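You operate a simulated robot arm through the tools that you are given. There is no shell and no other tool.

You run a simulated robot arm. Do the job below in one go: nothing can be reset, and whatever is moved stays where it is left.

JOB
Clamp the copper block in the vise, rub its tarnish off with the beige pad, then open the vise.
Fine: put the pad back where it lay; leave the block in the vise and the brass block alone. What is to be rubbed or washed off counts as gone when no trace of it is left.

It is judged by the outcome, as a careful person would: the job done as asked, and still so three seconds after it is handed in. It fails if anything else is knocked over, pushed out of place, dropped, spilled or broken.

ROBOT AND FRAMES
A 6-joint arm with a fingered hand, fixed in place. Base frame: the origin is at the foot of the arm, x ahead of it, y to its left, z up; the work surface is at about z = 810. Lengths are in mm, angles in degrees, forces in N, time in s.
With the tool pointing down near the work surface it reaches from about 360 to 740 mm from the base axis. Its first joint turns from -115.0 to 115.0 degrees. Payload 4 kg.
Tool frame: the origin (TCP) lies between the finger pads and is the grasp point; the fingertips stand 26 mm ahead of it; z points along the fingers, y is the line along which they close. The gripper opens to 132 mm. The gripper's body begins 73 mm behind the TCP. The gripper is a hand of 4 fingers: y runs from the thumb to the fingers, the wrist lies at [0, 0, -239] in the tool frame, and closing takes about 1.5 s.
Orientation is told as [roll, pitch, yaw] about the base's x, y, z axes, in that order, counted from this pose: with the fingers straight down and closing along the base's y, the tool's x points along the base's -x, its y along +y and its z along -z.

CONTROLS
- The arm moves only by the tool nudge_tool. Its argument "targets" is a list of rows, each a list of 6 numbers: the shift along the base's x, y, z in units of 30 mm (1.0 is 30 mm), then the turn, a rotation vector about the base's x, y, z in units of 6 degrees (1.0 is 6 degrees). In form: [[x, y, z, rx, ry, rz], ...]. A call has 1 to 20 rows; each row shifts and turns the commanded pose from where the row before left it. "hand" is the gripper command, from -1 (shut) to 1 (fully open), values between in proportion, set as the call begins (left out, the last holds). A call with a number of a shift or a turn outside -1 to 1 is refused whole. Each row takes 0.2 s and may step no farther than 50 mm and 8.6 degrees from the row before; otherwise, or with a gripper value out of range, the whole call is refused. Where a pose cannot be reached the arm comes as near as it can. A force on the tool above 40 N (or 10 N above the force at the start of the call, whichever is more), or a blocked arm, ends the call early, and 0.2 s more pass. Each finger travels about 153 mm/s and halts on what it meets, pressing with about 22 N; the grip force reading is that of the motor and also rises with nothing between the fingers. The clock runs only during rows and for 0.2 s after the last one: add rows that do not move to give the fingers time. The reply holds the time, the measured pose of the TCP, the force on the tool along the base axes, the opening and the grip force, in the units named above and with some noise, with the torque about the TCP (base axes, N m) and any sound that the robot's microphone picked up.
- Cameras (640 x 400 px; columns grow to the right, rows downward): "scene" is fixed at [47.3, -499.4, 1577.5]; the picture's right is [0.48, -0.88, 0.00], its down [-0.69, -0.38, -0.61] and it looks along [0.54, 0.29, -0.79] (base axes); focal length 358 px, centre (320, 200). "wrist" rides on the gripper at [68, 2, -97] in the tool frame; the picture's right is [-0.02, 1.00, 0.00], its down [-0.82, -0.02, -0.58] and it looks along [-0.58, -0.01, 0.82] (tool axes); focal length 270 px, centre (320, 200).
- snapshot(camera): a new picture of that camera. No time passes.
- lift_body(by): slides the trunk up (or, below 0, down) by that many mm; the arm rides with it, the base frame stays. It gives what a move gives, with no picture.
- curl_fingers(finger1, finger2, finger3, thumb_bend): sets how far each is bent, from 0 (flat) to 100 (curled in); at 30 the hand is open as for a grip, at 70 the pads meet at the TCP. One left out holds its place. A second passes; each finger stops where it meets its share of the squeeze, and holds until it gets a number again. A gripper value or a shape takes the hand back. It gives what a move gives, with no picture; readings hold the bend of each and the force on the fingers (four entries, about 0 where the hand has none), thumb and palm.
- hand_shape(shape): the hand has 4 fingers and takes this shape, open, in about a second: jaw (thumb against the fingers, like two jaws); tri (thumb and two fingers); tip (a fingertip pinch); poke (one finger out to press); point (the index stretched); flat (the hand flat); cup (the hand cupped); fist (a fist). The gripper value then closes the fingers along that shape, each until it touches; the sizes above hold for jaw. It gives what a move gives, with no picture.
- pixel_to_xyz(camera, pixels): for up to 12 pixels [column, row] of the newest picture of that camera ("zoom" is the newest enlarged one), the place [x, y, z] in the base frame of the surface seen there, good to about 2 mm. No time passes.
- enlarge(camera, box): a new picture of the part [left, top, right, bottom] of that camera's present view, enlarged. No time passes.
- sign_off(): hands the job in; it is judged then, once.

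Open the gripper and draw the arm clear of the work before you hand the job in, unless the task says otherwise.

The tools are called after "Call:" as a command line: name --pt "numbers of a row" for each row, then --argument value for the rest, lists and objects as JSON in quotes. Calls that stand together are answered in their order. nudge_tool: Moves the arm, as the interface text tells. Its arguments: {"type":"object","properties":{"targets":{"type":"array"},"hand":{"type":"number"}},"required":["targets"]} The other tools are called the same way: lift_body (by) slides the trunk up or down; hand_shape (shape) gives the hand a shape; curl_fingers (finger1, finger2, finger3, thumb_bend) moves the fingers one by one; snapshot (camera) takes a picture; pixel_to_xyz (camera, pixels) gives the place of the surface under pixels of a picture; enlarge (camera, box) takes an enlarged picture of a part of a camera's view; sign_off () hands the job in.

At the start:

```text
time: 0.0
tcp_pos: [403.0, -330.1, 1200.7]
orientation: [0.0, -0.1, -0.1]
contact_force: [0.7, 0.9, -0.3]
moment: [-0.01, 0.0, 0.02]
gripper_width: 131.9
grasp_force: 0.0
shape: jaw
bend: [30.0, 30.0, 30.0, 30.0]
finger forces: [0.0, 0.0, 0.0, 0.0, 0.0, 0.1]
trunk travel left (down, up): [-825.0, 165.0]
```

scene: 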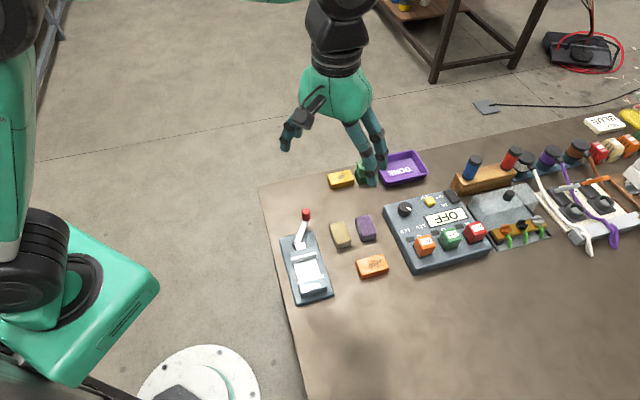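
wrist: 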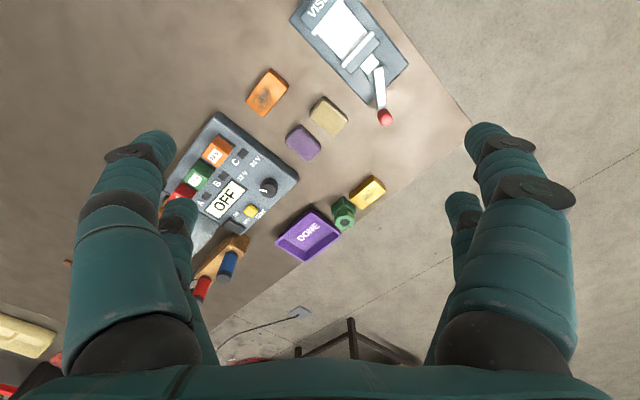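

The scene shows a vise around (308,268), a beige pad at (341,235), a purple pad at (366,228), the copper block at (372,266) and brass at (341,179). I enlarge this area to see the details.

Call:
enlarge --camera "scene" --box '[260, 150, 420, 310]'

Call:
enlarge --camera "wrist" --box '[230, 0, 430, 240]'

Call:
pixel_to_xyz --camera "scene" --pixels '[[341, 235], [366, 228], [372, 266], [341, 179], [306, 213], [298, 244], [308, 268], [314, 290], [284, 238], [330, 296], [290, 302], [312, 232]]'

```text
2.50 times, centred on (340, 230) of scene
```

zoom: 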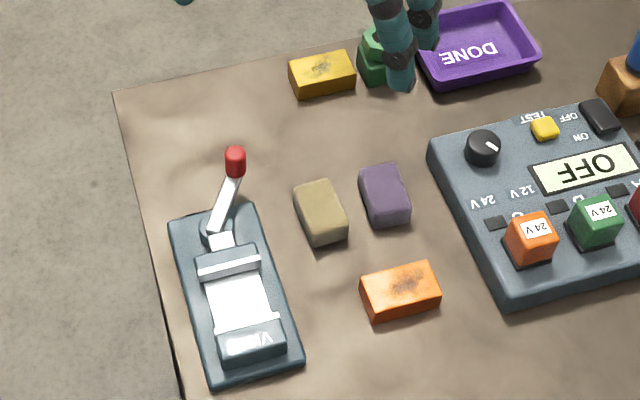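

```text
1.67 times, centred on (330, 120) of wrist
```

zoom: 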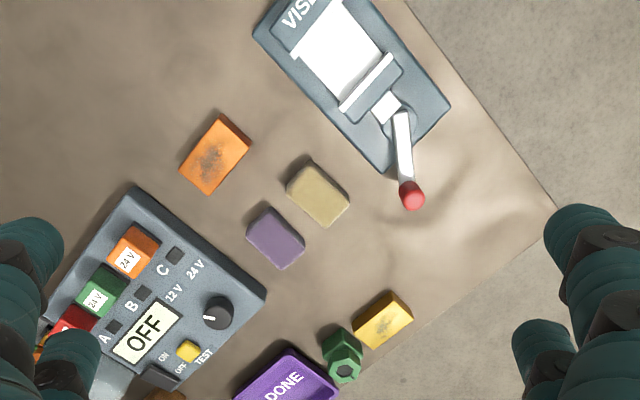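

```text
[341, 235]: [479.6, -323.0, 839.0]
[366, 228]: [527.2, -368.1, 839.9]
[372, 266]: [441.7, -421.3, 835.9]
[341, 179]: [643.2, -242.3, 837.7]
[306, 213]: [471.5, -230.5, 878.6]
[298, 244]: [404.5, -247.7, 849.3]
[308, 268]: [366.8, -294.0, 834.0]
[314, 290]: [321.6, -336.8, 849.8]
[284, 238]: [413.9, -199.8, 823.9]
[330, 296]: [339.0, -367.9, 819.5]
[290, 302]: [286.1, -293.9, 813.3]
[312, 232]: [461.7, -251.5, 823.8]
```

I need finer geometry of the vise, so I enlarge it in the scene view (vise around (308,262), lever knob at (306,213)).

Call:
enlarge --camera "scene" --box '[260, 205, 356, 305]'

```text
4.00 times, centred on (308, 255) of scene
```

zoom: 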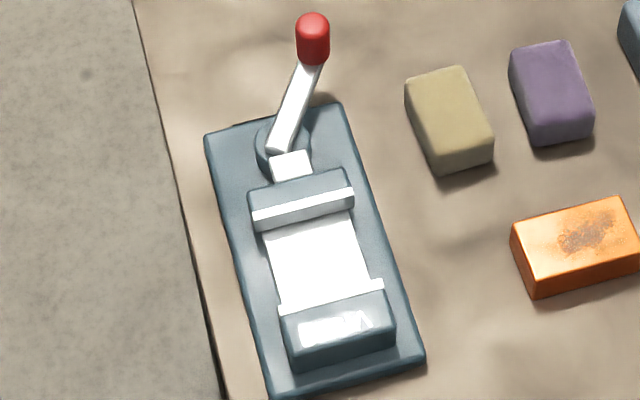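

The vise is clear: fixed jaw at bottom, moving jaw at (300,195), lever pivot near (283,145), knob at (312,38). I measure key points.

Call:
pixel_to_xyz --camera "zoom" --pixels '[[312, 20], [312, 45], [305, 80], [285, 135], [292, 165], [265, 150], [300, 185], [250, 200], [350, 185], [315, 250], [330, 297], [335, 330]]'

Call:
pixel_to_xyz --camera "zoom" --pixels '[[282, 308], [382, 284], [265, 238], [350, 215], [206, 137], [340, 104], [424, 355], [272, 395], [263, 220], [352, 197], [290, 365], [390, 340]]'

Call:
pixel_to_xyz --camera "zoom" --pixels '[[408, 90], [462, 70], [492, 140], [440, 165], [448, 115], [512, 235], [610, 200], [636, 245], [535, 275], [575, 238], [532, 295], [445, 173]]'

```text
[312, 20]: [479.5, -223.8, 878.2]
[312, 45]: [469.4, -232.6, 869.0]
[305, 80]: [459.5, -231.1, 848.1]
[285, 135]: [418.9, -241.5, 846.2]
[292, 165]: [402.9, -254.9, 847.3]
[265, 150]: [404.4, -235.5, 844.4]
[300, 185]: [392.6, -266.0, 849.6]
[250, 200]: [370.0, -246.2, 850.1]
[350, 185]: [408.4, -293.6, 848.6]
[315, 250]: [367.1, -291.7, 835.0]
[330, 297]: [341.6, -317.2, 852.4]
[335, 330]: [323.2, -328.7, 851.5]
```

```text
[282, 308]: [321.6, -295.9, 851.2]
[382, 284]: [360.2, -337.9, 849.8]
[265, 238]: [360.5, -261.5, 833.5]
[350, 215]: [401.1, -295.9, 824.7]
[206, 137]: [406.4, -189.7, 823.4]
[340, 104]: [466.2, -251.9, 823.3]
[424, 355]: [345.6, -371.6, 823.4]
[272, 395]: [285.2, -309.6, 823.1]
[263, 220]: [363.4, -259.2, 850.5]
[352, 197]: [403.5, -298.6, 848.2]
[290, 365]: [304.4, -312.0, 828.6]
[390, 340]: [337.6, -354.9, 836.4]
```

```text
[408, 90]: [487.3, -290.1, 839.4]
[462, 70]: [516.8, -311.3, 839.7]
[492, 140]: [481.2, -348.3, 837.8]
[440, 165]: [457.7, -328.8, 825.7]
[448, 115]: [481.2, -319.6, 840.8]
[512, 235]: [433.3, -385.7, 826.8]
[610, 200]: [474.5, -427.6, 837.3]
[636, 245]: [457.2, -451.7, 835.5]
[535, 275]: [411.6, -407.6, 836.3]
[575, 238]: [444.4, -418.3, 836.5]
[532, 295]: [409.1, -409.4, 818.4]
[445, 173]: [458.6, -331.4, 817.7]
```

Block looks about 65×32×26 mm, lying parallel to the vise jaws; jaw gap is ~57 mm. Now I check the hand's shape around (340,120) in the scene view.

Call:
enlarge --camera "scene" --box '[260, 40, 420, 200]'

Call:
enlarge --camera "wrist" --box '[0, 0, 640, 400]'

```text
2.50 times, centred on (340, 120) of scene
```

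zoom: 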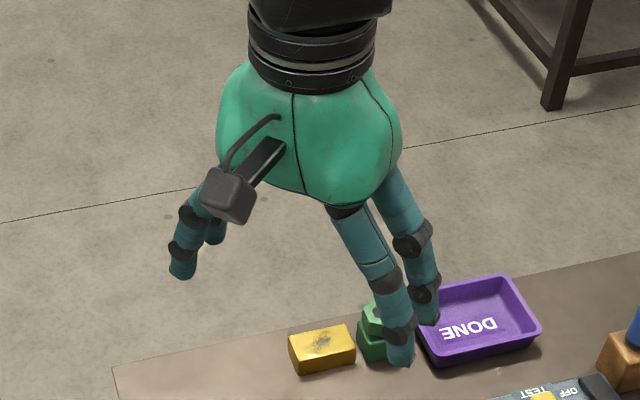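

```text
1.00 times, centred on (320, 200) of wrist (not enlarged: the box is as wide or as high as the picture)
```

zoom: 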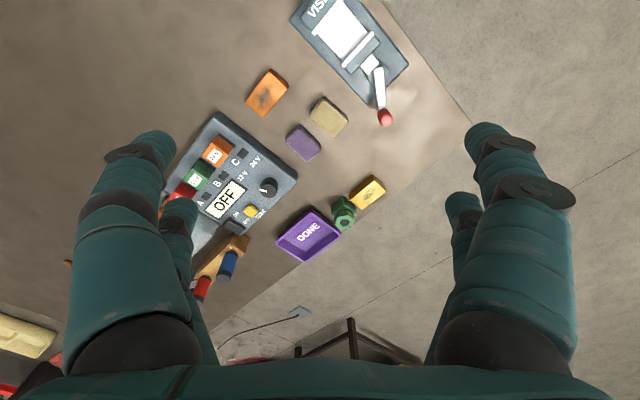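

The hand has two pairs of fingers closing along y. I turn it +45° and move over the copper block at about (446,-419), high up, then look with the wrist camera.

Call:
nudge_tool --pt "0.18 -0.371 -0.8 0 0 0.9375" --pt "0.18 -0.371 -0.8 0 0 0.9375" --pt "0.18 -0.371 -0.8 0 0 0.9375" --pt "0.18 -0.371 -0.8 0 0 0.9375" --pt "0.18 -0.371 -0.8 0 0 0.9375" --pt "0.18 -0.371 -0.8 0 0 0.9375" --pt "0.18 -0.371 -0.8 0 0 0.9375" --pt "0.18 -0.371 -0.8 0 0 0.9375" --pt "0 0 0 0 0 0" --hand 0.4

Call:
snapshot --camera "wrist"

Call:
snapshot --camera "scene"

```text
time: 2.0
tcp_pos: [483.3, -376.0, 1006.4]
orientation: [-0.4, 2.1, 42.9]
contact_force: [-0.5, -0.4, -0.2]
moment: [0.0, 0.02, 0.05]
gripper_width: 92.9
grasp_force: 0.0
shape: jaw
bend: [67.0, 67.0, 67.0, 58.0]
finger forces: [0.0, 0.1, 0.1, 0.1, 0.1, 0.0]
out of reach, approached as far as the arm can: row 7, 8
trunk travel left (down, up): [-825.0, 165.0]
```

```text
taken
```

wrist: 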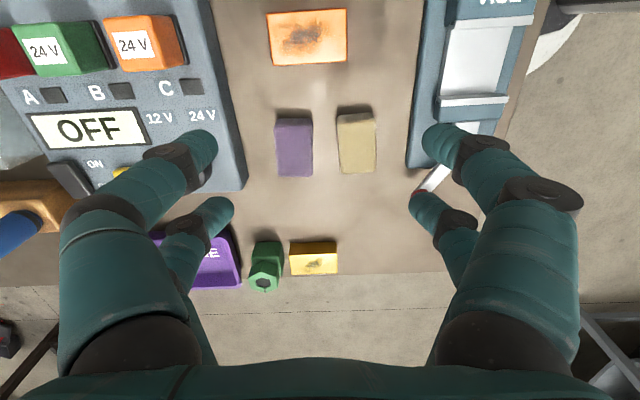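

```text
taken
```

scene: 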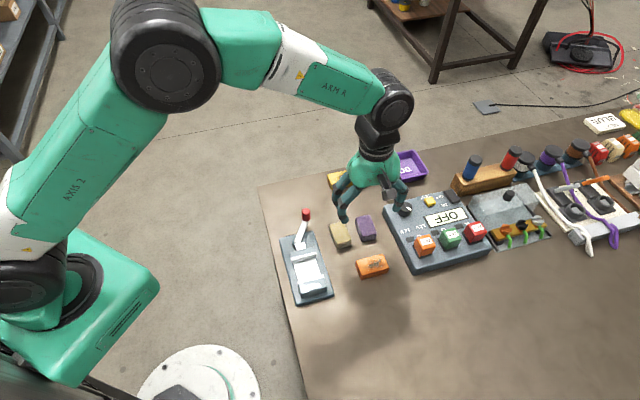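

The arm stopped short at yaw 42.9 (a wrist limit seems near +81° relative to the azimuth). I test the opposite direction: turn back to about -45 first while moving over the block, and see how far the yaw can go negative.

Call:
nudge_tool --pt "-0.1 -0.1 0 0 0 -1" --pt "-0.1 -0.1 0 0 0 -1" --pt "-0.1 -0.1 0 0 0 -1" --pt "-0.1 -0.1 0 0 0 -1" --pt "-0.1 -0.1 0 0 0 -1" --pt "-0.1 -0.1 0 0 0 -1" --pt "-0.1 -0.1 0 0 0 -1" --pt "-0.1 -0.1 0 0 0 -1" --pt "-0.1 -0.1 0 0 0 -1" --pt "-0.1 -0.1 0 0 0 -1" --pt "-0.1 -0.1 0 0 0 -1" --pt "-0.1 -0.1 0 0 0 -1" --pt "0 0 0 0 0 -1" --pt "0 0 0 0 0 -1" --pt "0 0 0 0 0 -1" --pt "0 0 0 0 0 0"

Call:
snapshot --camera "wrist"

```text
time: 5.4
tcp_pos: [443.8, -411.9, 1005.9]
orientation: [-0.4, 2.1, -47.2]
contact_force: [0.6, 0.0, -0.1]
moment: [-0.01, 0.0, 0.0]
gripper_width: 92.6
grasp_force: 0.1
shape: jaw
bend: [67.0, 67.0, 67.0, 58.0]
finger forces: [0.1, 0.0, 0.0, 0.0, 0.0, 0.1]
trunk travel left (down, up): [-825.0, 165.0]
```

```text
taken
```

wrist: 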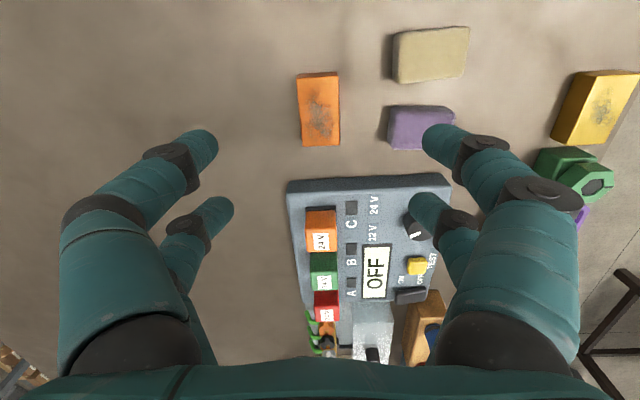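

Negative direction works so far (yaw -47.2), with a small 2° tilt left over. I straighten the tilt and keep turning toward -135 to test that side.

Call:
nudge_tool --pt "0 0 0 -0.21 -0.287 0" --pt "0 0 0 0 0 -1" --pt "0 0 0 0 0 -1" --pt "0 0 0 0 0 -1" --pt "0 0 0 0 0 -1" --pt "0 0 0 0 0 -1" --pt "0 0 0 0 0 -1" --pt "0 0 0 0 0 -1" --pt "0 0 0 0 0 -1" --pt "0 0 0 0 0 -1" --pt "0 0 0 0 0 -1" --pt "0 0 0 0 0 -1" --pt "0 0 0 0 0 -1" --pt "0 0 0 0 0 -1" --pt "0 0 0 0 0 -0.63" --pt "0 0 0 0 0 0"

Call:
snapshot --camera "wrist"

```text
time: 8.8
tcp_pos: [444.3, -411.8, 1006.2]
orientation: [0.1, 0.0, -128.9]
contact_force: [-0.2, -0.1, 0.0]
moment: [0.01, -0.03, 0.01]
gripper_width: 92.8
grasp_force: 0.0
shape: jaw
bend: [67.0, 67.0, 67.0, 58.0]
finger forces: [0.0, 0.1, 0.0, 0.0, 0.1, 0.0]
trunk travel left (down, up): [-825.0, 165.0]
```

```text
taken
```

wrist: 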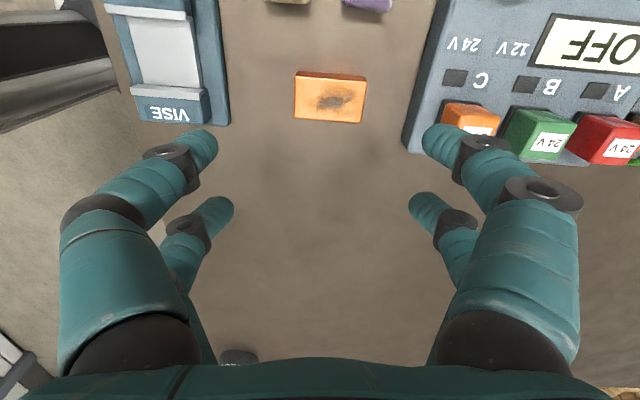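

Yaw -129 is reachable. I finish the turn to -135 and measure the block precisely.

Call:
nudge_tool --pt "0 0 0 0 0 -1" --pt "0 0 0 0 0 0" --pt "0 0 0 0 0 0"

Call:
enlarge --camera "wrist" --box '[80, 0, 480, 180]'

Call:
snapshot --camera "wrist"

```text
time: 9.6
tcp_pos: [444.6, -411.5, 1004.6]
orientation: [0.0, -0.1, -134.8]
contact_force: [-0.2, -0.1, 0.9]
moment: [0.02, -0.04, -0.01]
gripper_width: 92.6
grasp_force: 0.0
shape: jaw
bend: [67.0, 67.0, 67.0, 58.0]
finger forces: [0.1, 0.1, 0.0, 0.0, 0.0, 0.0]
trunk travel left (down, up): [-825.0, 165.0]
```

```text
1.60 times, centred on (280, 90) of wrist
```

zoom: 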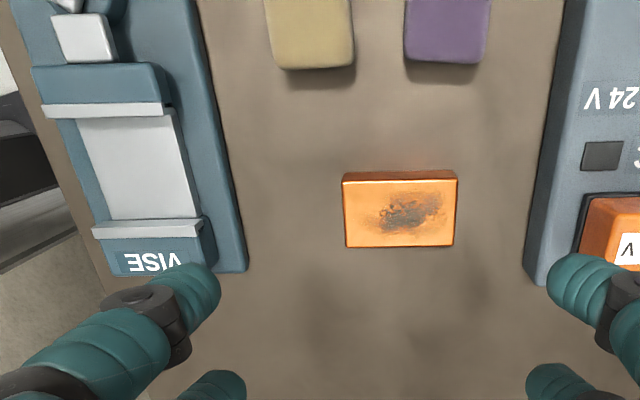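

```text
taken
```

wrist: 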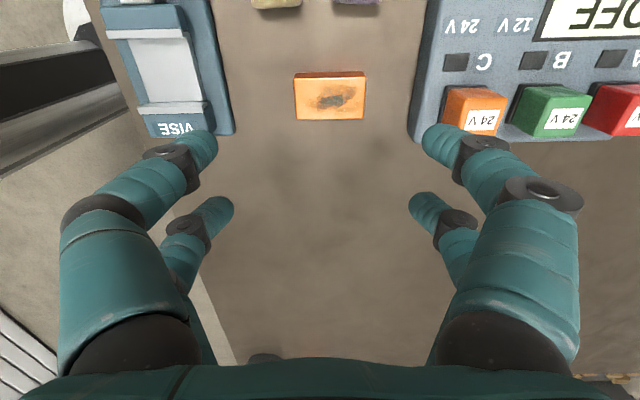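

In the enlarged picture the block's top corners are near (344,183), (456,181), (453,244), (347,246). I read those, the vise jaws, and the panel edge.

Call:
pixel_to_xyz --camera "zoom" --pixels '[[346, 185], [454, 183], [452, 242], [349, 244], [400, 213], [542, 260], [45, 106], [162, 104], [95, 232], [200, 222], [150, 180], [145, 112]]'

Call:
pixel_to_xyz --camera "zoom" --pixels '[[272, 60], [350, 60], [410, 52], [480, 55], [100, 165], [180, 160], [60, 110], [243, 260], [340, 200], [400, 250], [460, 215], [530, 280]]'

```text
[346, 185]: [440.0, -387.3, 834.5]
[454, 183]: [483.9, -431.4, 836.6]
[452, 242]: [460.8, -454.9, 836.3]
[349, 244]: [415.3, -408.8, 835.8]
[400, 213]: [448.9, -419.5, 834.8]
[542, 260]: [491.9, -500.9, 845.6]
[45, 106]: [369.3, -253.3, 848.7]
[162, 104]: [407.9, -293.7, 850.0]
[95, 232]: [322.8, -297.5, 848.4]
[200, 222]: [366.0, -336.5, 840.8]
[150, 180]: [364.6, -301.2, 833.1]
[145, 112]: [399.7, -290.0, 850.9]
```

```text
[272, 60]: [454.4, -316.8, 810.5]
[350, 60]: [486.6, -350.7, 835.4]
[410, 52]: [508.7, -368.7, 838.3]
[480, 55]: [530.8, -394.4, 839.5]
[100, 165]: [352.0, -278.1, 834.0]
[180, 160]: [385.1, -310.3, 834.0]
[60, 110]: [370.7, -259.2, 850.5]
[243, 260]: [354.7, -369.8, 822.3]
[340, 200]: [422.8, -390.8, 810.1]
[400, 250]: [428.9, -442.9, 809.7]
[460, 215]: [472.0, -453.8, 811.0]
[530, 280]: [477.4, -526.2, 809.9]
```

Block centre ≈ (448.5,-420), exactly at -45°. I check where the fingertips lie, to centre the finger pairs on the block.

Call:
pixel_to_xyz --camera "wrist" --pixels '[[210, 135], [212, 155], [190, 140], [225, 203], [228, 215], [215, 200], [430, 135], [430, 155], [445, 130], [415, 203], [412, 215], [425, 200]]'

```text
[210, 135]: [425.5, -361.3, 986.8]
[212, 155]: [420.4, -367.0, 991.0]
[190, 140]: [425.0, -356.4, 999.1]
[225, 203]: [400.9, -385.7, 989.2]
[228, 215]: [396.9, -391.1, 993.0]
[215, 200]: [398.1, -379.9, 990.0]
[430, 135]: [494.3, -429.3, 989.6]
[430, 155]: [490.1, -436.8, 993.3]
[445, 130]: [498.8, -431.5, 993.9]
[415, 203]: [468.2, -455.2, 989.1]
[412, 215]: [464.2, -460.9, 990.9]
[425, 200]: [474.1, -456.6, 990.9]
```

Finger pairs sit at about ±18 mm in tool x, so centring on the block works. I descend to z≈880 over the block centre.

Call:
nudge_tool --pt "0.026 -0.057 -0.833 0 0 0" --pt "0.026 -0.057 -0.833 0 0 0" --pt "0.026 -0.057 -0.833 0 0 0" --pt "0.026 -0.057 -0.833 0 0 0" --pt "0.026 -0.057 -0.833 0 0 0" --pt "0 0 0 0 0 0" --pt "0 0 0 0 0 0"

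Call:
snapshot --camera "wrist"

Call:
enlarge --camera "scene" --box '[300, 190, 440, 310]'

```text
time: 11.2
tcp_pos: [448.9, -419.8, 881.7]
orientation: [0.0, 0.1, -134.9]
contact_force: [-0.3, -0.5, 0.6]
moment: [0.0, 0.0, -0.01]
gripper_width: 92.7
grasp_force: 0.1
shape: jaw
bend: [67.0, 67.0, 67.0, 58.0]
finger forces: [0.0, 0.1, 0.0, 0.0, 0.1, 0.0]
trunk travel left (down, up): [-825.0, 165.0]
```

```text
taken
```

wrist: 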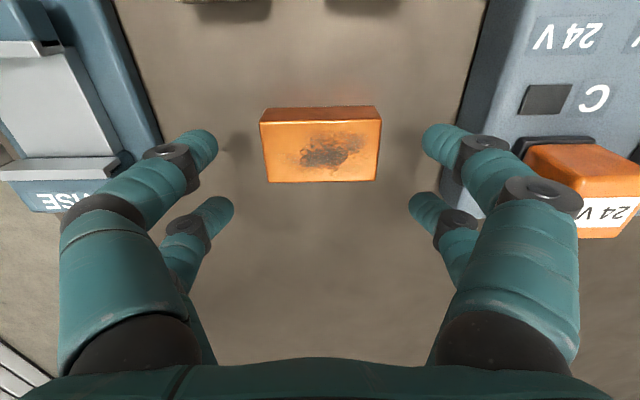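

```text
3.33 times, centred on (370, 250) of scene
```

zoom: 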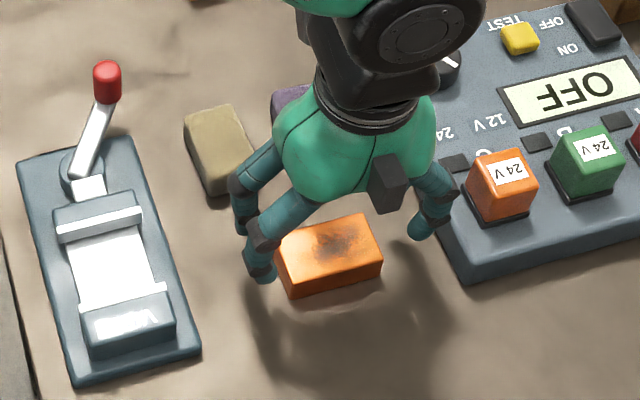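

The block is centred between the fingers. I check clearance between the right fingers' knuckles and the orange button before going lower.

Call:
pixel_to_xyz --camera "wrist" --pixels '[[528, 155], [540, 195], [530, 185], [465, 210], [575, 195], [510, 145], [470, 150], [578, 280], [262, 125], [380, 120], [374, 180], [267, 182]]'

Call:
pixel_to_xyz --camera "zoom" --pixels '[[468, 180], [475, 215], [450, 185], [447, 200], [430, 238], [455, 255], [436, 215], [445, 165]]'

```text
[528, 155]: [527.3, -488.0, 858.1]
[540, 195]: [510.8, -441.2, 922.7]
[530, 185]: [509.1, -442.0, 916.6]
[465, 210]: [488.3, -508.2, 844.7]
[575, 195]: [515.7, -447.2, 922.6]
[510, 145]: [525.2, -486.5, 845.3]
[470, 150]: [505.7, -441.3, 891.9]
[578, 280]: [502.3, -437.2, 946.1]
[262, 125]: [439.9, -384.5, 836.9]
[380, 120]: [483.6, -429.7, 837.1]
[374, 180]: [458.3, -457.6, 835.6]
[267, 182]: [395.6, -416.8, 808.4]
```

```text
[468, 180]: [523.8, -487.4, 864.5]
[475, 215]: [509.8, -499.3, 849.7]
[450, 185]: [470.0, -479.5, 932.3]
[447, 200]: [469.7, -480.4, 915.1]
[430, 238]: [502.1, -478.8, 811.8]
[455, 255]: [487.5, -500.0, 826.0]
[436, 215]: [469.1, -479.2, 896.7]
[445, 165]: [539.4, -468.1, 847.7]
```

Clearance is fine (fingers reach ~70 mm out, the panel edge is at ~88 mm). I go down to z≈839.

Call:
nudge_tool --pt "0 0 -0.7 0 0 0" --pt "0 0 -0.7 0 0 0" --pt "0 0 0 0 0 0" --pt "0 0 0 0 0 0"

Call:
snapshot --camera "wrist"

```text
time: 12.2
tcp_pos: [447.1, -422.1, 839.0]
orientation: [0.0, -0.1, -134.8]
contact_force: [0.1, -0.4, 0.3]
moment: [-0.03, 0.03, 0.01]
gripper_width: 92.8
grasp_force: 0.0
shape: jaw
bend: [67.0, 67.0, 67.0, 58.0]
finger forces: [0.0, 0.0, 0.1, 0.0, 0.0, 0.1]
trunk travel left (down, up): [-825.0, 165.0]
```

```text
taken
```

wrist: 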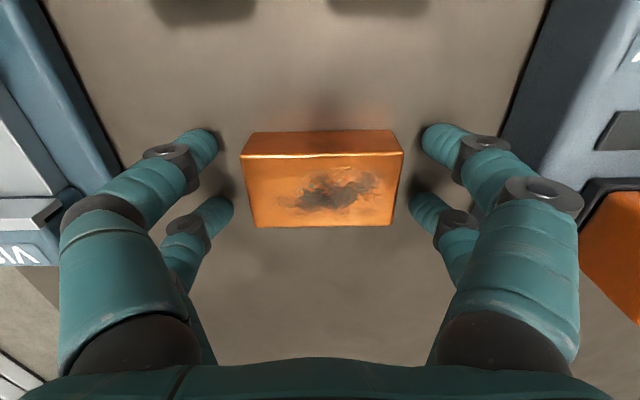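

I check the block centring relative to the TCP with the top corners near (243,158), (402,156), (391,224), (257,225).

Call:
pixel_to_xyz --camera "wrist" --pixels '[[244, 160], [400, 158], [390, 223], [258, 224], [322, 190], [210, 135], [228, 215], [430, 135], [412, 215]]'

```text
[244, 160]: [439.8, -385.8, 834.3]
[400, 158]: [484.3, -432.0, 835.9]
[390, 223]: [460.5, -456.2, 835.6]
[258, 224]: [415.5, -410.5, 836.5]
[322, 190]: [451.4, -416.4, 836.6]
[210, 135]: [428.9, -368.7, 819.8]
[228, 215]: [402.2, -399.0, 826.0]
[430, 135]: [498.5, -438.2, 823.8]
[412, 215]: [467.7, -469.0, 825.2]
```

Block centre ≈ (450,-421), within 2–3 mm of the TCP. I shift slightly and close the hand on it.

Call:
nudge_tool --pt "0.05 0.03 0 0 0 0" --pt "0 0 0 0 0 0"

Call:
nudge_tool --pt "0 0 0 0 0 0" --pt "0 0 0 0 0 0" --pt "0 0 0 0 0 0" --pt "0 0 0 0 0 0" --pt "0 0 0 0 0 0" --pt "0 0 0 0 0 0" --pt "0 0 0 0 0 0" --hand -1

Call:
snapshot --camera "wrist"

```text
time: 12.8
tcp_pos: [448.5, -419.9, 839.3]
orientation: [-0.1, -0.1, -134.8]
contact_force: [0.2, 0.6, -0.6]
moment: [0.0, 0.04, 0.01]
gripper_width: 92.8
grasp_force: 0.2
shape: jaw
bend: [67.0, 67.0, 67.0, 58.0]
finger forces: [0.1, 0.0, 0.1, 0.0, 0.1, 0.0]
trunk travel left (down, up): [-825.0, 165.0]
```

```text
time: 14.4
tcp_pos: [448.3, -418.8, 839.0]
orientation: [0.0, -0.1, -134.7]
contact_force: [-0.4, 0.8, 0.4]
moment: [0.05, 0.0, -0.03]
gripper_width: 60.6
grasp_force: 22.2
shape: jaw
bend: [73.0, 73.0, 73.0, 70.0]
finger forces: [19.9, 19.9, 20.0, 0.1, 20.1, 0.1]
trunk travel left (down, up): [-825.0, 165.0]
```

```text
taken
```

wrist: 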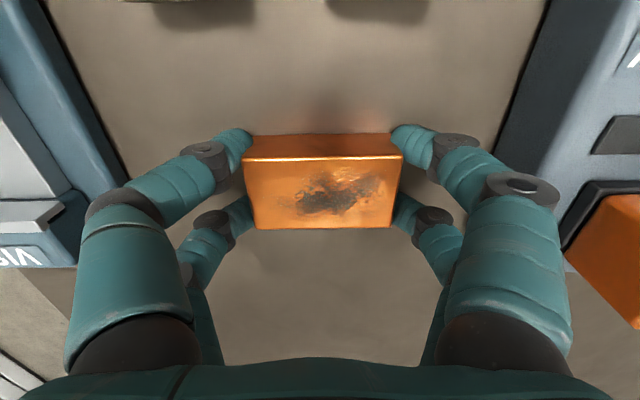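

The block is held (20 N on each finger). I lift it 90 mm.

Call:
nudge_tool --pt "0 0 0.5 0 0 0" --pt "0 0 0.5 0 0 0" --pt "0 0 0.5 0 0 0" --pt "0 0 0.5 0 0 0" --pt "0 0 0.5 0 0 0" --pt "0 0 0.5 0 0 0" --pt "0 0 0 0 0 0"

Call:
snapshot --camera "wrist"

Call:
pixel_to_xyz --camera "wrist" --pixels '[[246, 162], [400, 161], [389, 224], [258, 225], [322, 193]]'

```text
time: 16.0
tcp_pos: [448.3, -419.5, 927.8]
orientation: [0.0, 0.1, -134.8]
contact_force: [0.3, 0.1, -4.1]
moment: [-0.01, 0.01, -0.01]
gripper_width: 60.5
grasp_force: 21.9
shape: jaw
bend: [73.0, 73.0, 73.0, 70.0]
finger forces: [20.1, 20.1, 20.0, 0.0, 20.0, 0.0]
trunk travel left (down, up): [-825.0, 165.0]
```

```text
taken
```

wrist: 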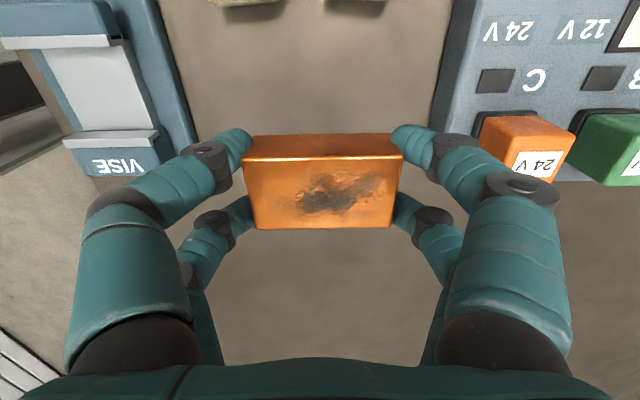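

```text
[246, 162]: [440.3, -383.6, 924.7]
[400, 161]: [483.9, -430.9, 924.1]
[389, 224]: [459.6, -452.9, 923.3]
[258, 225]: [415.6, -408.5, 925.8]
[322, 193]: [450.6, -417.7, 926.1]
```

I measure the vise jaws' inner edges from this view: moving jaw strip around row 45, fixed jaw strip around rows 133–147.

Call:
enlarge --camera "wrist" --box '[0, 0, 220, 180]'

```text
2.22 times, centred on (110, 90) of wrist
```

zoom: 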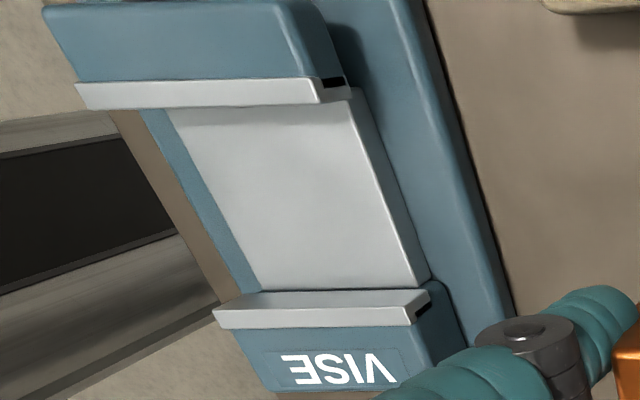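

I read several points across both jaw strips.

Call:
pixel_to_xyz --camera "zoom" --pixels '[[200, 78], [200, 88], [200, 104], [200, 112], [320, 286], [320, 296], [320, 304], [320, 312], [320, 324], [320, 332]]'

Call:
pixel_to_xyz --camera "zoom" --pixels '[[90, 100], [312, 95], [222, 318], [408, 316], [250, 285], [420, 280], [180, 125], [345, 110]]'

```text
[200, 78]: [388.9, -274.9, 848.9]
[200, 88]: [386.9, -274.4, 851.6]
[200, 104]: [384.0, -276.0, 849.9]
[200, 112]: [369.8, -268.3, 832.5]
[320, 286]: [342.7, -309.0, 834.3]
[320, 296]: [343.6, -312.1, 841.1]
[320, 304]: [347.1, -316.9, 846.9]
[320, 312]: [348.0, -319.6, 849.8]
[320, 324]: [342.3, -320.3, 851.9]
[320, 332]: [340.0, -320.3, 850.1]
```

```text
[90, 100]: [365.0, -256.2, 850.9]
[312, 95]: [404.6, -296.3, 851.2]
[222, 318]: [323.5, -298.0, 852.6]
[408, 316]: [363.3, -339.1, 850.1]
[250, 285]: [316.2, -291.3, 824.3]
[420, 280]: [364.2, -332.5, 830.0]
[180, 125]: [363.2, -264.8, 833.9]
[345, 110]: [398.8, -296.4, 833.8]
```

Gap is ~54 mm (block ~35 mm wide), vise axis at x−y≈661.5. I carry the block over the vise at the same height, aiming its centre near (363,-299).

Call:
nudge_tool --pt "-0.4844 0.668 0 0 0 0" --pt "-0.4844 0.668 0 0 0 0" --pt "-0.4844 0.668 0 0 0 0" --pt "-0.4844 0.668 0 0 0 0" --pt "-0.4844 0.668 0 0 0 0" --pt "-0.4844 0.668 0 0 0 0" --pt "0 0 0 0 0 0" --pt "0 0 0 0 0 0"

Call:
snapshot --camera "wrist"

Call:
enlarge --camera "scene" --box '[240, 170, 400, 320]'

```text
time: 17.8
tcp_pos: [364.3, -298.1, 927.3]
orientation: [0.0, 0.1, -134.8]
contact_force: [-0.2, 0.0, -3.5]
moment: [0.04, -0.01, -0.04]
gripper_width: 60.5
grasp_force: 21.5
shape: jaw
bend: [73.0, 73.0, 73.0, 70.0]
finger forces: [20.2, 20.1, 20.1, 0.1, 20.2, 0.0]
trunk travel left (down, up): [-825.0, 165.0]
```

```text
taken
```

wrist: 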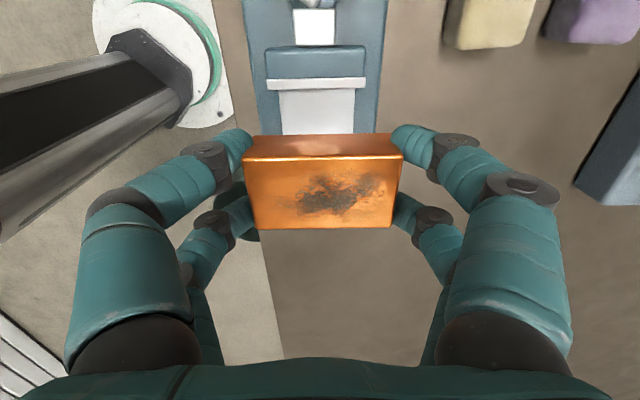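

```text
2.67 times, centred on (320, 245) of scene
```

zoom: 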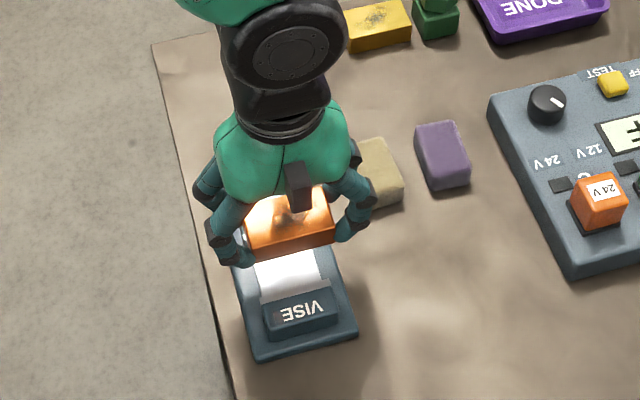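

I measure the block against the moving jaw strip in this view.

Call:
pixel_to_xyz --camera "wrist" --pixels '[[246, 162], [400, 161], [389, 224], [258, 225], [268, 85], [364, 84], [316, 88], [316, 92], [250, 150], [396, 150]]'

```text
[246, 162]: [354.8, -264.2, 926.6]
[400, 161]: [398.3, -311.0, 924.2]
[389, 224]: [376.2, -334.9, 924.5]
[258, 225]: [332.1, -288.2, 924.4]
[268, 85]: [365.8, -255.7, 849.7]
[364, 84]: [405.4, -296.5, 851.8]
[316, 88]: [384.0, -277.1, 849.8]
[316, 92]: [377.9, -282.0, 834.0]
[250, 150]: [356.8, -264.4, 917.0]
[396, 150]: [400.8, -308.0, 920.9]
```

A small correction (-2.5, +0.7) centres it on the axis; then I lower to about 5 mm above the bed.

Call:
nudge_tool --pt "-0.083 0.023 0 0 0 0" --pt "0 0 -0.4 0 0 0" --pt "0 0 -0.4 0 0 0" --pt "0 0 -0.4 0 0 0" --pt "0 0 -0.4 0 0 0" --pt "0 0 -0.3 0 0 0" --pt "0 0 0 0 0 0" --pt "0 0 0 0 0 0"

Call:
snapshot --camera "wrist"

Call:
enlarge --camera "scene" --box '[260, 210, 360, 310]'

```text
time: 19.6
tcp_pos: [360.6, -299.4, 871.1]
orientation: [0.0, 0.0, -134.8]
contact_force: [-0.1, 0.0, -3.1]
moment: [-0.01, 0.01, 0.0]
gripper_width: 60.6
grasp_force: 22.3
shape: jaw
bend: [73.0, 73.0, 73.0, 70.0]
finger forces: [20.1, 20.1, 20.1, 0.0, 20.2, 0.1]
trunk travel left (down, up): [-825.0, 165.0]
```

```text
taken
```

wrist: 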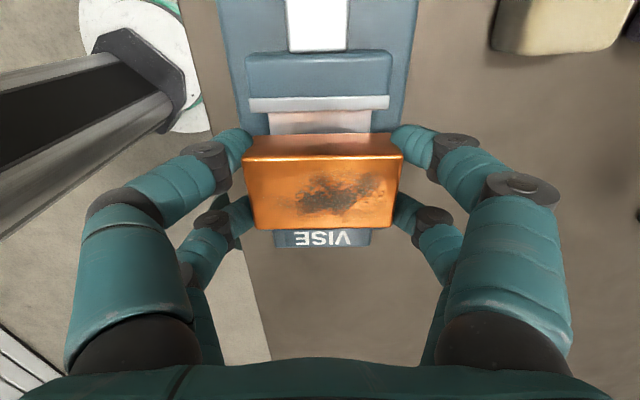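

```text
4.00 times, centred on (310, 260) of scene
```

zoom: 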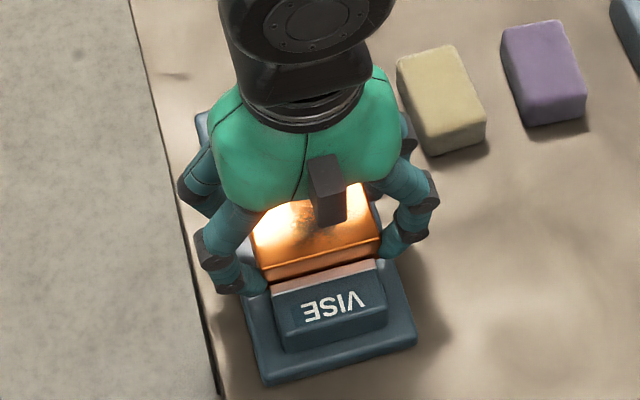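

The block sits between the jaws, seemingly free of both. I lower slowly until it touches the bed.

Call:
nudge_tool --pt "0 0 -0.1 0 0 0" --pt "0 0 -0.07 0 0 0" --pt "0 0 -0.05 0 0 0" --pt "0 0 -0.03 0 0 0" --pt "0 0 0 0 0 0"

Call:
snapshot --camera "wrist"

Call:
pixel_to_xyz --camera "wrist" --pixels '[[246, 162], [400, 161], [389, 224], [258, 225], [256, 104], [384, 104]]'

```text
time: 20.8
tcp_pos: [358.8, -299.4, 865.0]
orientation: [0.1, -0.1, -134.9]
contact_force: [-0.1, 0.5, -3.2]
moment: [0.0, 0.0, 0.0]
gripper_width: 60.3
grasp_force: 22.2
shape: jaw
bend: [73.0, 73.0, 73.0, 70.0]
finger forces: [20.1, 20.0, 20.1, 0.1, 20.1, 0.1]
trunk travel left (down, up): [-825.0, 165.0]
```

```text
taken
```

wrist: 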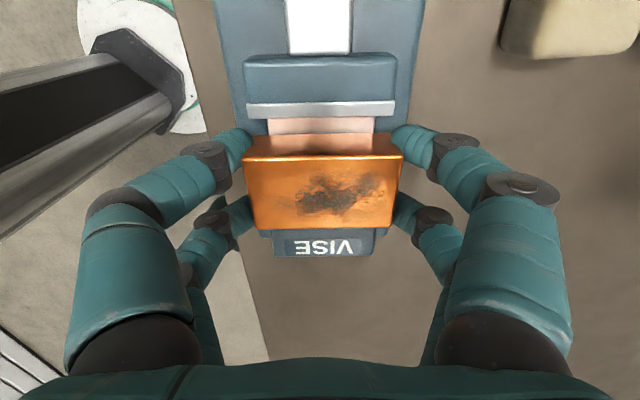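

```text
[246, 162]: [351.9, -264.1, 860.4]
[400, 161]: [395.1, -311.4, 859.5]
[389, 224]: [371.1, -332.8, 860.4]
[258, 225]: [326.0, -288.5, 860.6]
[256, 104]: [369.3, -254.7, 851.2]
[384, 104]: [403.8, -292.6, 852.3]
```

Block top is at z≈860 with its centre at (361,-299). I go down by sub-millimetre steps to sense contact.

Call:
nudge_tool --pt "0 0 -0.03 0 0 0" --pt "0 0 -0.03 0 0 0" --pt "0 0 0 0 0 0"

```text
time: 21.6
tcp_pos: [358.8, -297.9, 863.7]
orientation: [0.1, 0.0, -134.7]
contact_force: [-0.1, -0.2, 1.3]
moment: [0.05, 0.0, 0.02]
gripper_width: 60.3
grasp_force: 21.8
shape: jaw
bend: [73.0, 73.0, 73.0, 70.0]
finger forces: [20.2, 20.2, 20.2, 0.1, 20.5, 0.0]
trunk travel left (down, up): [-825.0, 165.0]
```

The weight came off (force z -3.2 → +1.3), so it rests on the bed. I open the hand.

Call:
nudge_tool --pt "0 0 0 0 0 0" --pt "0 0 0 0 0 0" --pt "0 0 0 0 0 0" --hand 0.35

Call:
nudge_tool --pt "0 0 0.5 0 0 0" --pt "0 0 0.8 0 0 0" --pt "0 0 0.8 0 0 0" --pt "0 0 0.8 0 0 0" --pt "0 0 0.8 0 0 0" --pt "0 0 0 0 0 0" --pt "0 0 0 0 0 0"

Call:
snapshot --camera "wrist"

Call:
pixel_to_xyz --camera "wrist" --pixels '[[320, 100]]'

```text
time: 22.4
tcp_pos: [358.9, -298.7, 863.1]
orientation: [0.0, 0.0, -134.8]
contact_force: [-0.3, 0.1, -0.4]
moment: [0.0, -0.01, -0.03]
gripper_width: 88.9
grasp_force: 0.1
shape: jaw
bend: [69.0, 69.0, 69.0, 61.0]
finger forces: [0.0, 0.1, 0.0, 0.0, 0.0, 0.0]
trunk travel left (down, up): [-825.0, 165.0]
```

```text
time: 24.0
tcp_pos: [359.6, -299.3, 975.5]
orientation: [0.0, -0.1, -134.9]
contact_force: [-0.4, -0.1, 0.0]
moment: [-0.01, 0.03, 0.01]
gripper_width: 88.8
grasp_force: 0.2
shape: jaw
bend: [69.0, 69.0, 69.0, 61.0]
finger forces: [0.0, 0.1, 0.0, 0.0, 0.1, 0.1]
trunk travel left (down, up): [-825.0, 165.0]
```

```text
taken
```

wrist: 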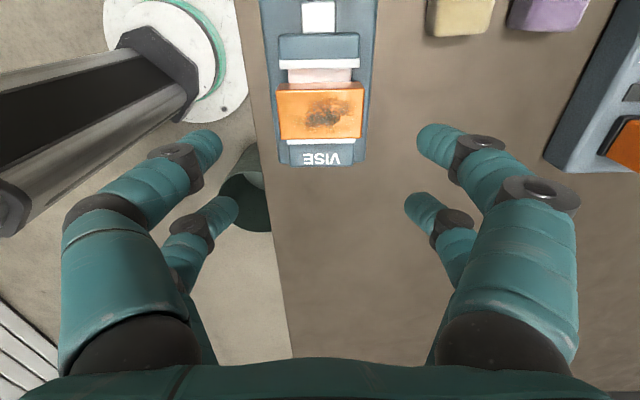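

```text
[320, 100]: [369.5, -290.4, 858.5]
```

The block rests in the vise. Next I inspect the lever: move over it while turning the hand back to yaw -45.

Call:
nudge_tool --pt "0.178 0.133 0.08 0 0 1" --pt "0.178 0.133 0.08 0 0 1" --pt "0.178 0.133 0.08 0 0 1" --pt "0.178 0.133 0.08 0 0 1" --pt "0.178 0.133 0.08 0 0 1" --pt "0.178 0.133 0.08 0 0 1" --pt "0.178 0.133 0.08 0 0 1" --pt "0.178 0.133 0.08 0 0 1" --pt "0.178 0.133 0.08 0 0 1" --pt "0.178 0.133 0.08 0 0 1" --pt "0.178 0.133 0.08 0 0 1" --pt "0.178 0.133 0.08 0 0 1" --pt "0.178 0.133 0.08 0 0 1" --pt "0.178 0.133 0.08 0 0 1" --pt "0.178 0.133 0.08 0 0 1" --pt "0 0 0 0 0 0"

Call:
snapshot --camera "wrist"

Call:
enlarge --camera "scene" --box '[260, 200, 360, 310]'

```text
time: 27.4
tcp_pos: [439.4, -239.0, 1009.2]
orientation: [0.0, -0.1, -44.8]
contact_force: [0.2, -0.3, 0.4]
moment: [0.01, -0.02, 0.02]
gripper_width: 89.0
grasp_force: 0.0
shape: jaw
bend: [69.0, 69.0, 69.0, 61.0]
finger forces: [0.0, 0.1, 0.1, 0.1, 0.1, 0.0]
trunk travel left (down, up): [-825.0, 165.0]
```

```text
taken
```

wrist: 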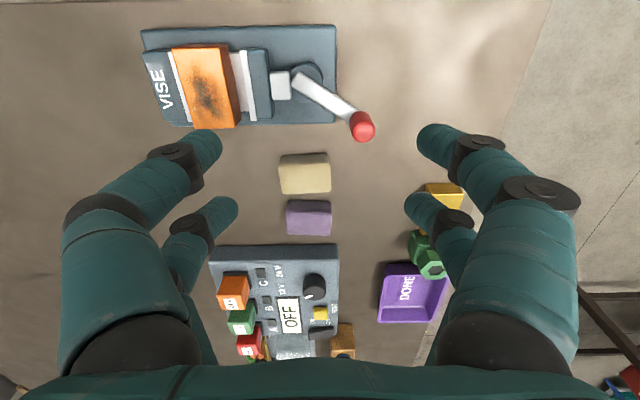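

```text
3.64 times, centred on (310, 255) of scene
```

zoom: 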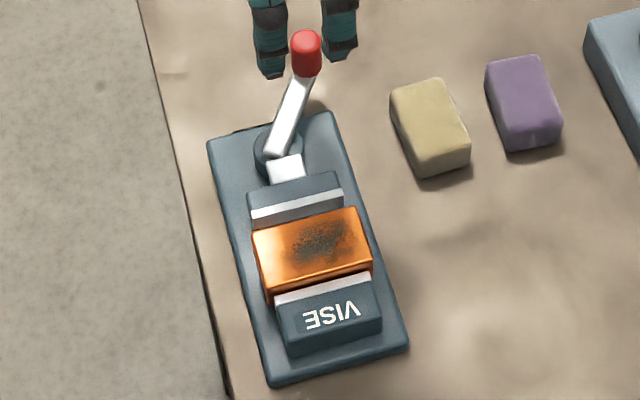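

The lever and knob are visible around (330,95)–(362,127). I enlarge and measure them.

Call:
enlarge --camera "wrist" --box '[230, 30, 400, 150]'

```text
3.33 times, centred on (315, 90) of wrist
```

zoom: 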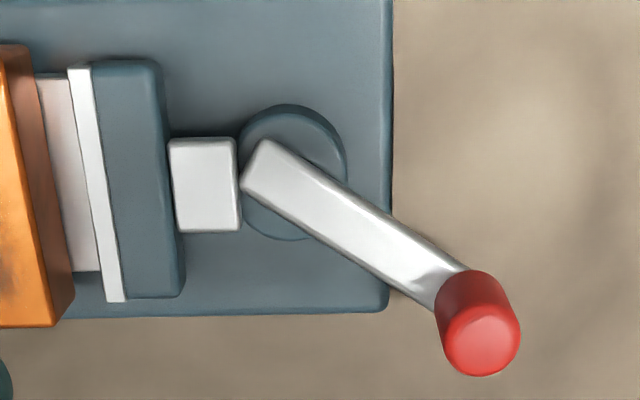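

Call:
pixel_to_xyz --camera "zoom" --pixels '[[482, 345], [460, 300], [445, 330], [515, 320], [410, 270], [330, 210], [262, 165], [285, 125], [270, 220], [340, 165], [205, 185], [385, 250]]'

```text
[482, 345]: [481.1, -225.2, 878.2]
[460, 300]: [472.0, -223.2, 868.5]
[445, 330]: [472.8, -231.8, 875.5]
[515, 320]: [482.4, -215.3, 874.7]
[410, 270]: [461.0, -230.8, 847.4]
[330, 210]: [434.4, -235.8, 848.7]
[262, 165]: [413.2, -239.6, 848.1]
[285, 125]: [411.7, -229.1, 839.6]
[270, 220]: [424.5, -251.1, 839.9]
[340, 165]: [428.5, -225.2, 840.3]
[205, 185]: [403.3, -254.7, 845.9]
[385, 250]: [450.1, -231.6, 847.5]
```

Knob centre ≈ (479.5,-225.5), z 850–878, ~19 mm wide; pivot ≈ (420,-240), arm ≈ 61 mm, lever angle ≈ 13°. I move over the knob with yaw ≈ 13° and hand at ~43 mm opening, to cage the knob.

Call:
nudge_tool --pt "0.134 0.045 0 0 0 0.96" --pt "0.134 0.045 0 0 0 0.96" --pt "0.134 0.045 0 0 0 0.96" --pt "0.134 0.045 0 0 0 0.96" --pt "0.134 0.045 0 0 0 0.96" --pt "0.134 0.045 0 0 0 0.96" --pt "0.134 0.045 0 0 0 0.96" --pt "0.134 0.045 0 0 0 0.96" --pt "0.134 0.045 0 0 0 0.96" --pt "0.134 0.045 0 0 0 0.96" --pt "0 0 -0.8 0 0 0" --pt "0 0 -0.8 0 0 0" --pt "0 0 -0.6 0 0 0" --pt "0 0 0 0 0 0" --pt "0 0 0 0 0 0" --hand -0.35

Call:
snapshot --camera "wrist"

Call:
enlarge --camera "scene" --box '[260, 160, 380, 280]'

```text
time: 30.6
tcp_pos: [480.0, -227.1, 942.4]
orientation: [0.0, 0.1, 12.7]
contact_force: [-0.5, 0.4, -1.5]
moment: [0.01, 0.01, 0.0]
gripper_width: 43.4
grasp_force: 0.1
shape: jaw
bend: [73.0, 73.0, 73.0, 70.0]
finger forces: [0.1, 0.0, 0.0, 0.1, 0.1, 0.1]
trunk travel left (down, up): [-825.0, 165.0]
```

```text
taken
```

wrist: 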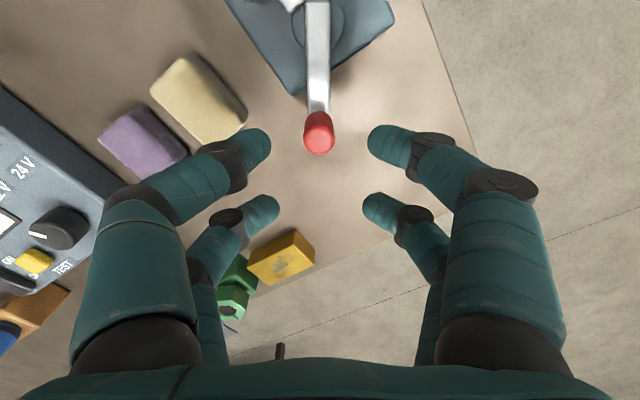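

```text
3.33 times, centred on (320, 220) of scene
```

zoom: 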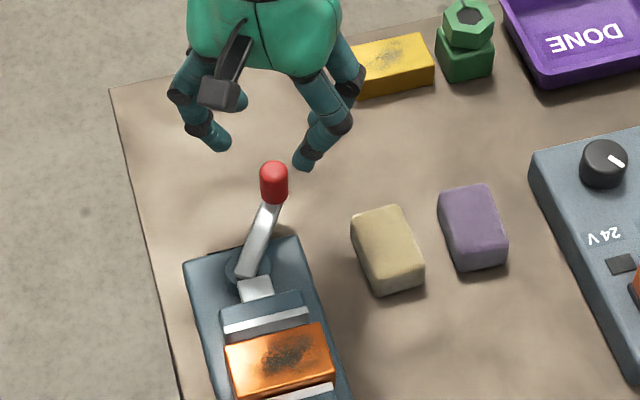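

The knob is centred (318,133) between the fingers and the lever is in line with the image's vertical. I descend 60 mm, keeping tips just above the lever bar.

Call:
nudge_tool --pt "0 0 -0.5 0 0 0" --pt "0 0 -0.5 0 0 0" --pt "0 0 -0.5 0 0 0" --pt "0 0 -0.5 0 0 0" --pt "0 0 0 0 0 0" --pt "0 0 0 0 0 0"

Call:
snapshot --camera "wrist"

```text
time: 32.0
tcp_pos: [480.9, -225.7, 884.2]
orientation: [0.1, 0.0, 12.8]
contact_force: [0.2, 0.6, -0.4]
moment: [0.04, -0.03, -0.03]
gripper_width: 43.1
grasp_force: 0.0
shape: jaw
bend: [73.0, 73.0, 73.0, 70.0]
finger forces: [0.0, 0.1, 0.0, 0.0, 0.0, 0.1]
trunk travel left (down, up): [-825.0, 165.0]
```

```text
taken
```

wrist: 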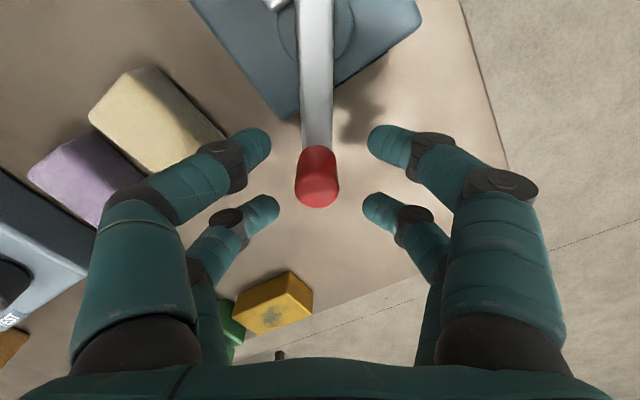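

The knob stands centred among the four fingers. I narrow the opening to about 22 mm to cage it.

Call:
nudge_tool --pt "0 0 0 0 0 0" --pt "0 0 0 0 0 0" --pt "0 0 0 0 0 0" --hand -0.65

Call:
snapshot --camera "wrist"

```text
time: 32.8
tcp_pos: [480.4, -225.1, 882.3]
orientation: [0.0, 0.0, 12.8]
contact_force: [-0.2, 0.2, 0.1]
moment: [0.0, 0.0, -0.02]
gripper_width: 23.6
grasp_force: 0.1
shape: jaw
bend: [73.0, 73.0, 73.0, 70.0]
finger forces: [0.0, 0.1, 0.0, 0.0, 0.1, 0.0]
trunk travel left (down, up): [-825.0, 165.0]
```

```text
taken
```

wrist: 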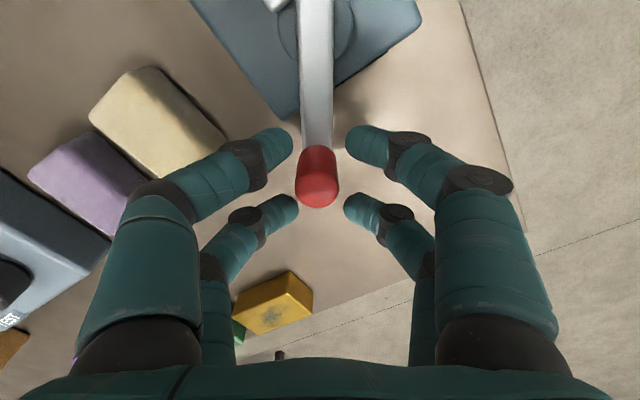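

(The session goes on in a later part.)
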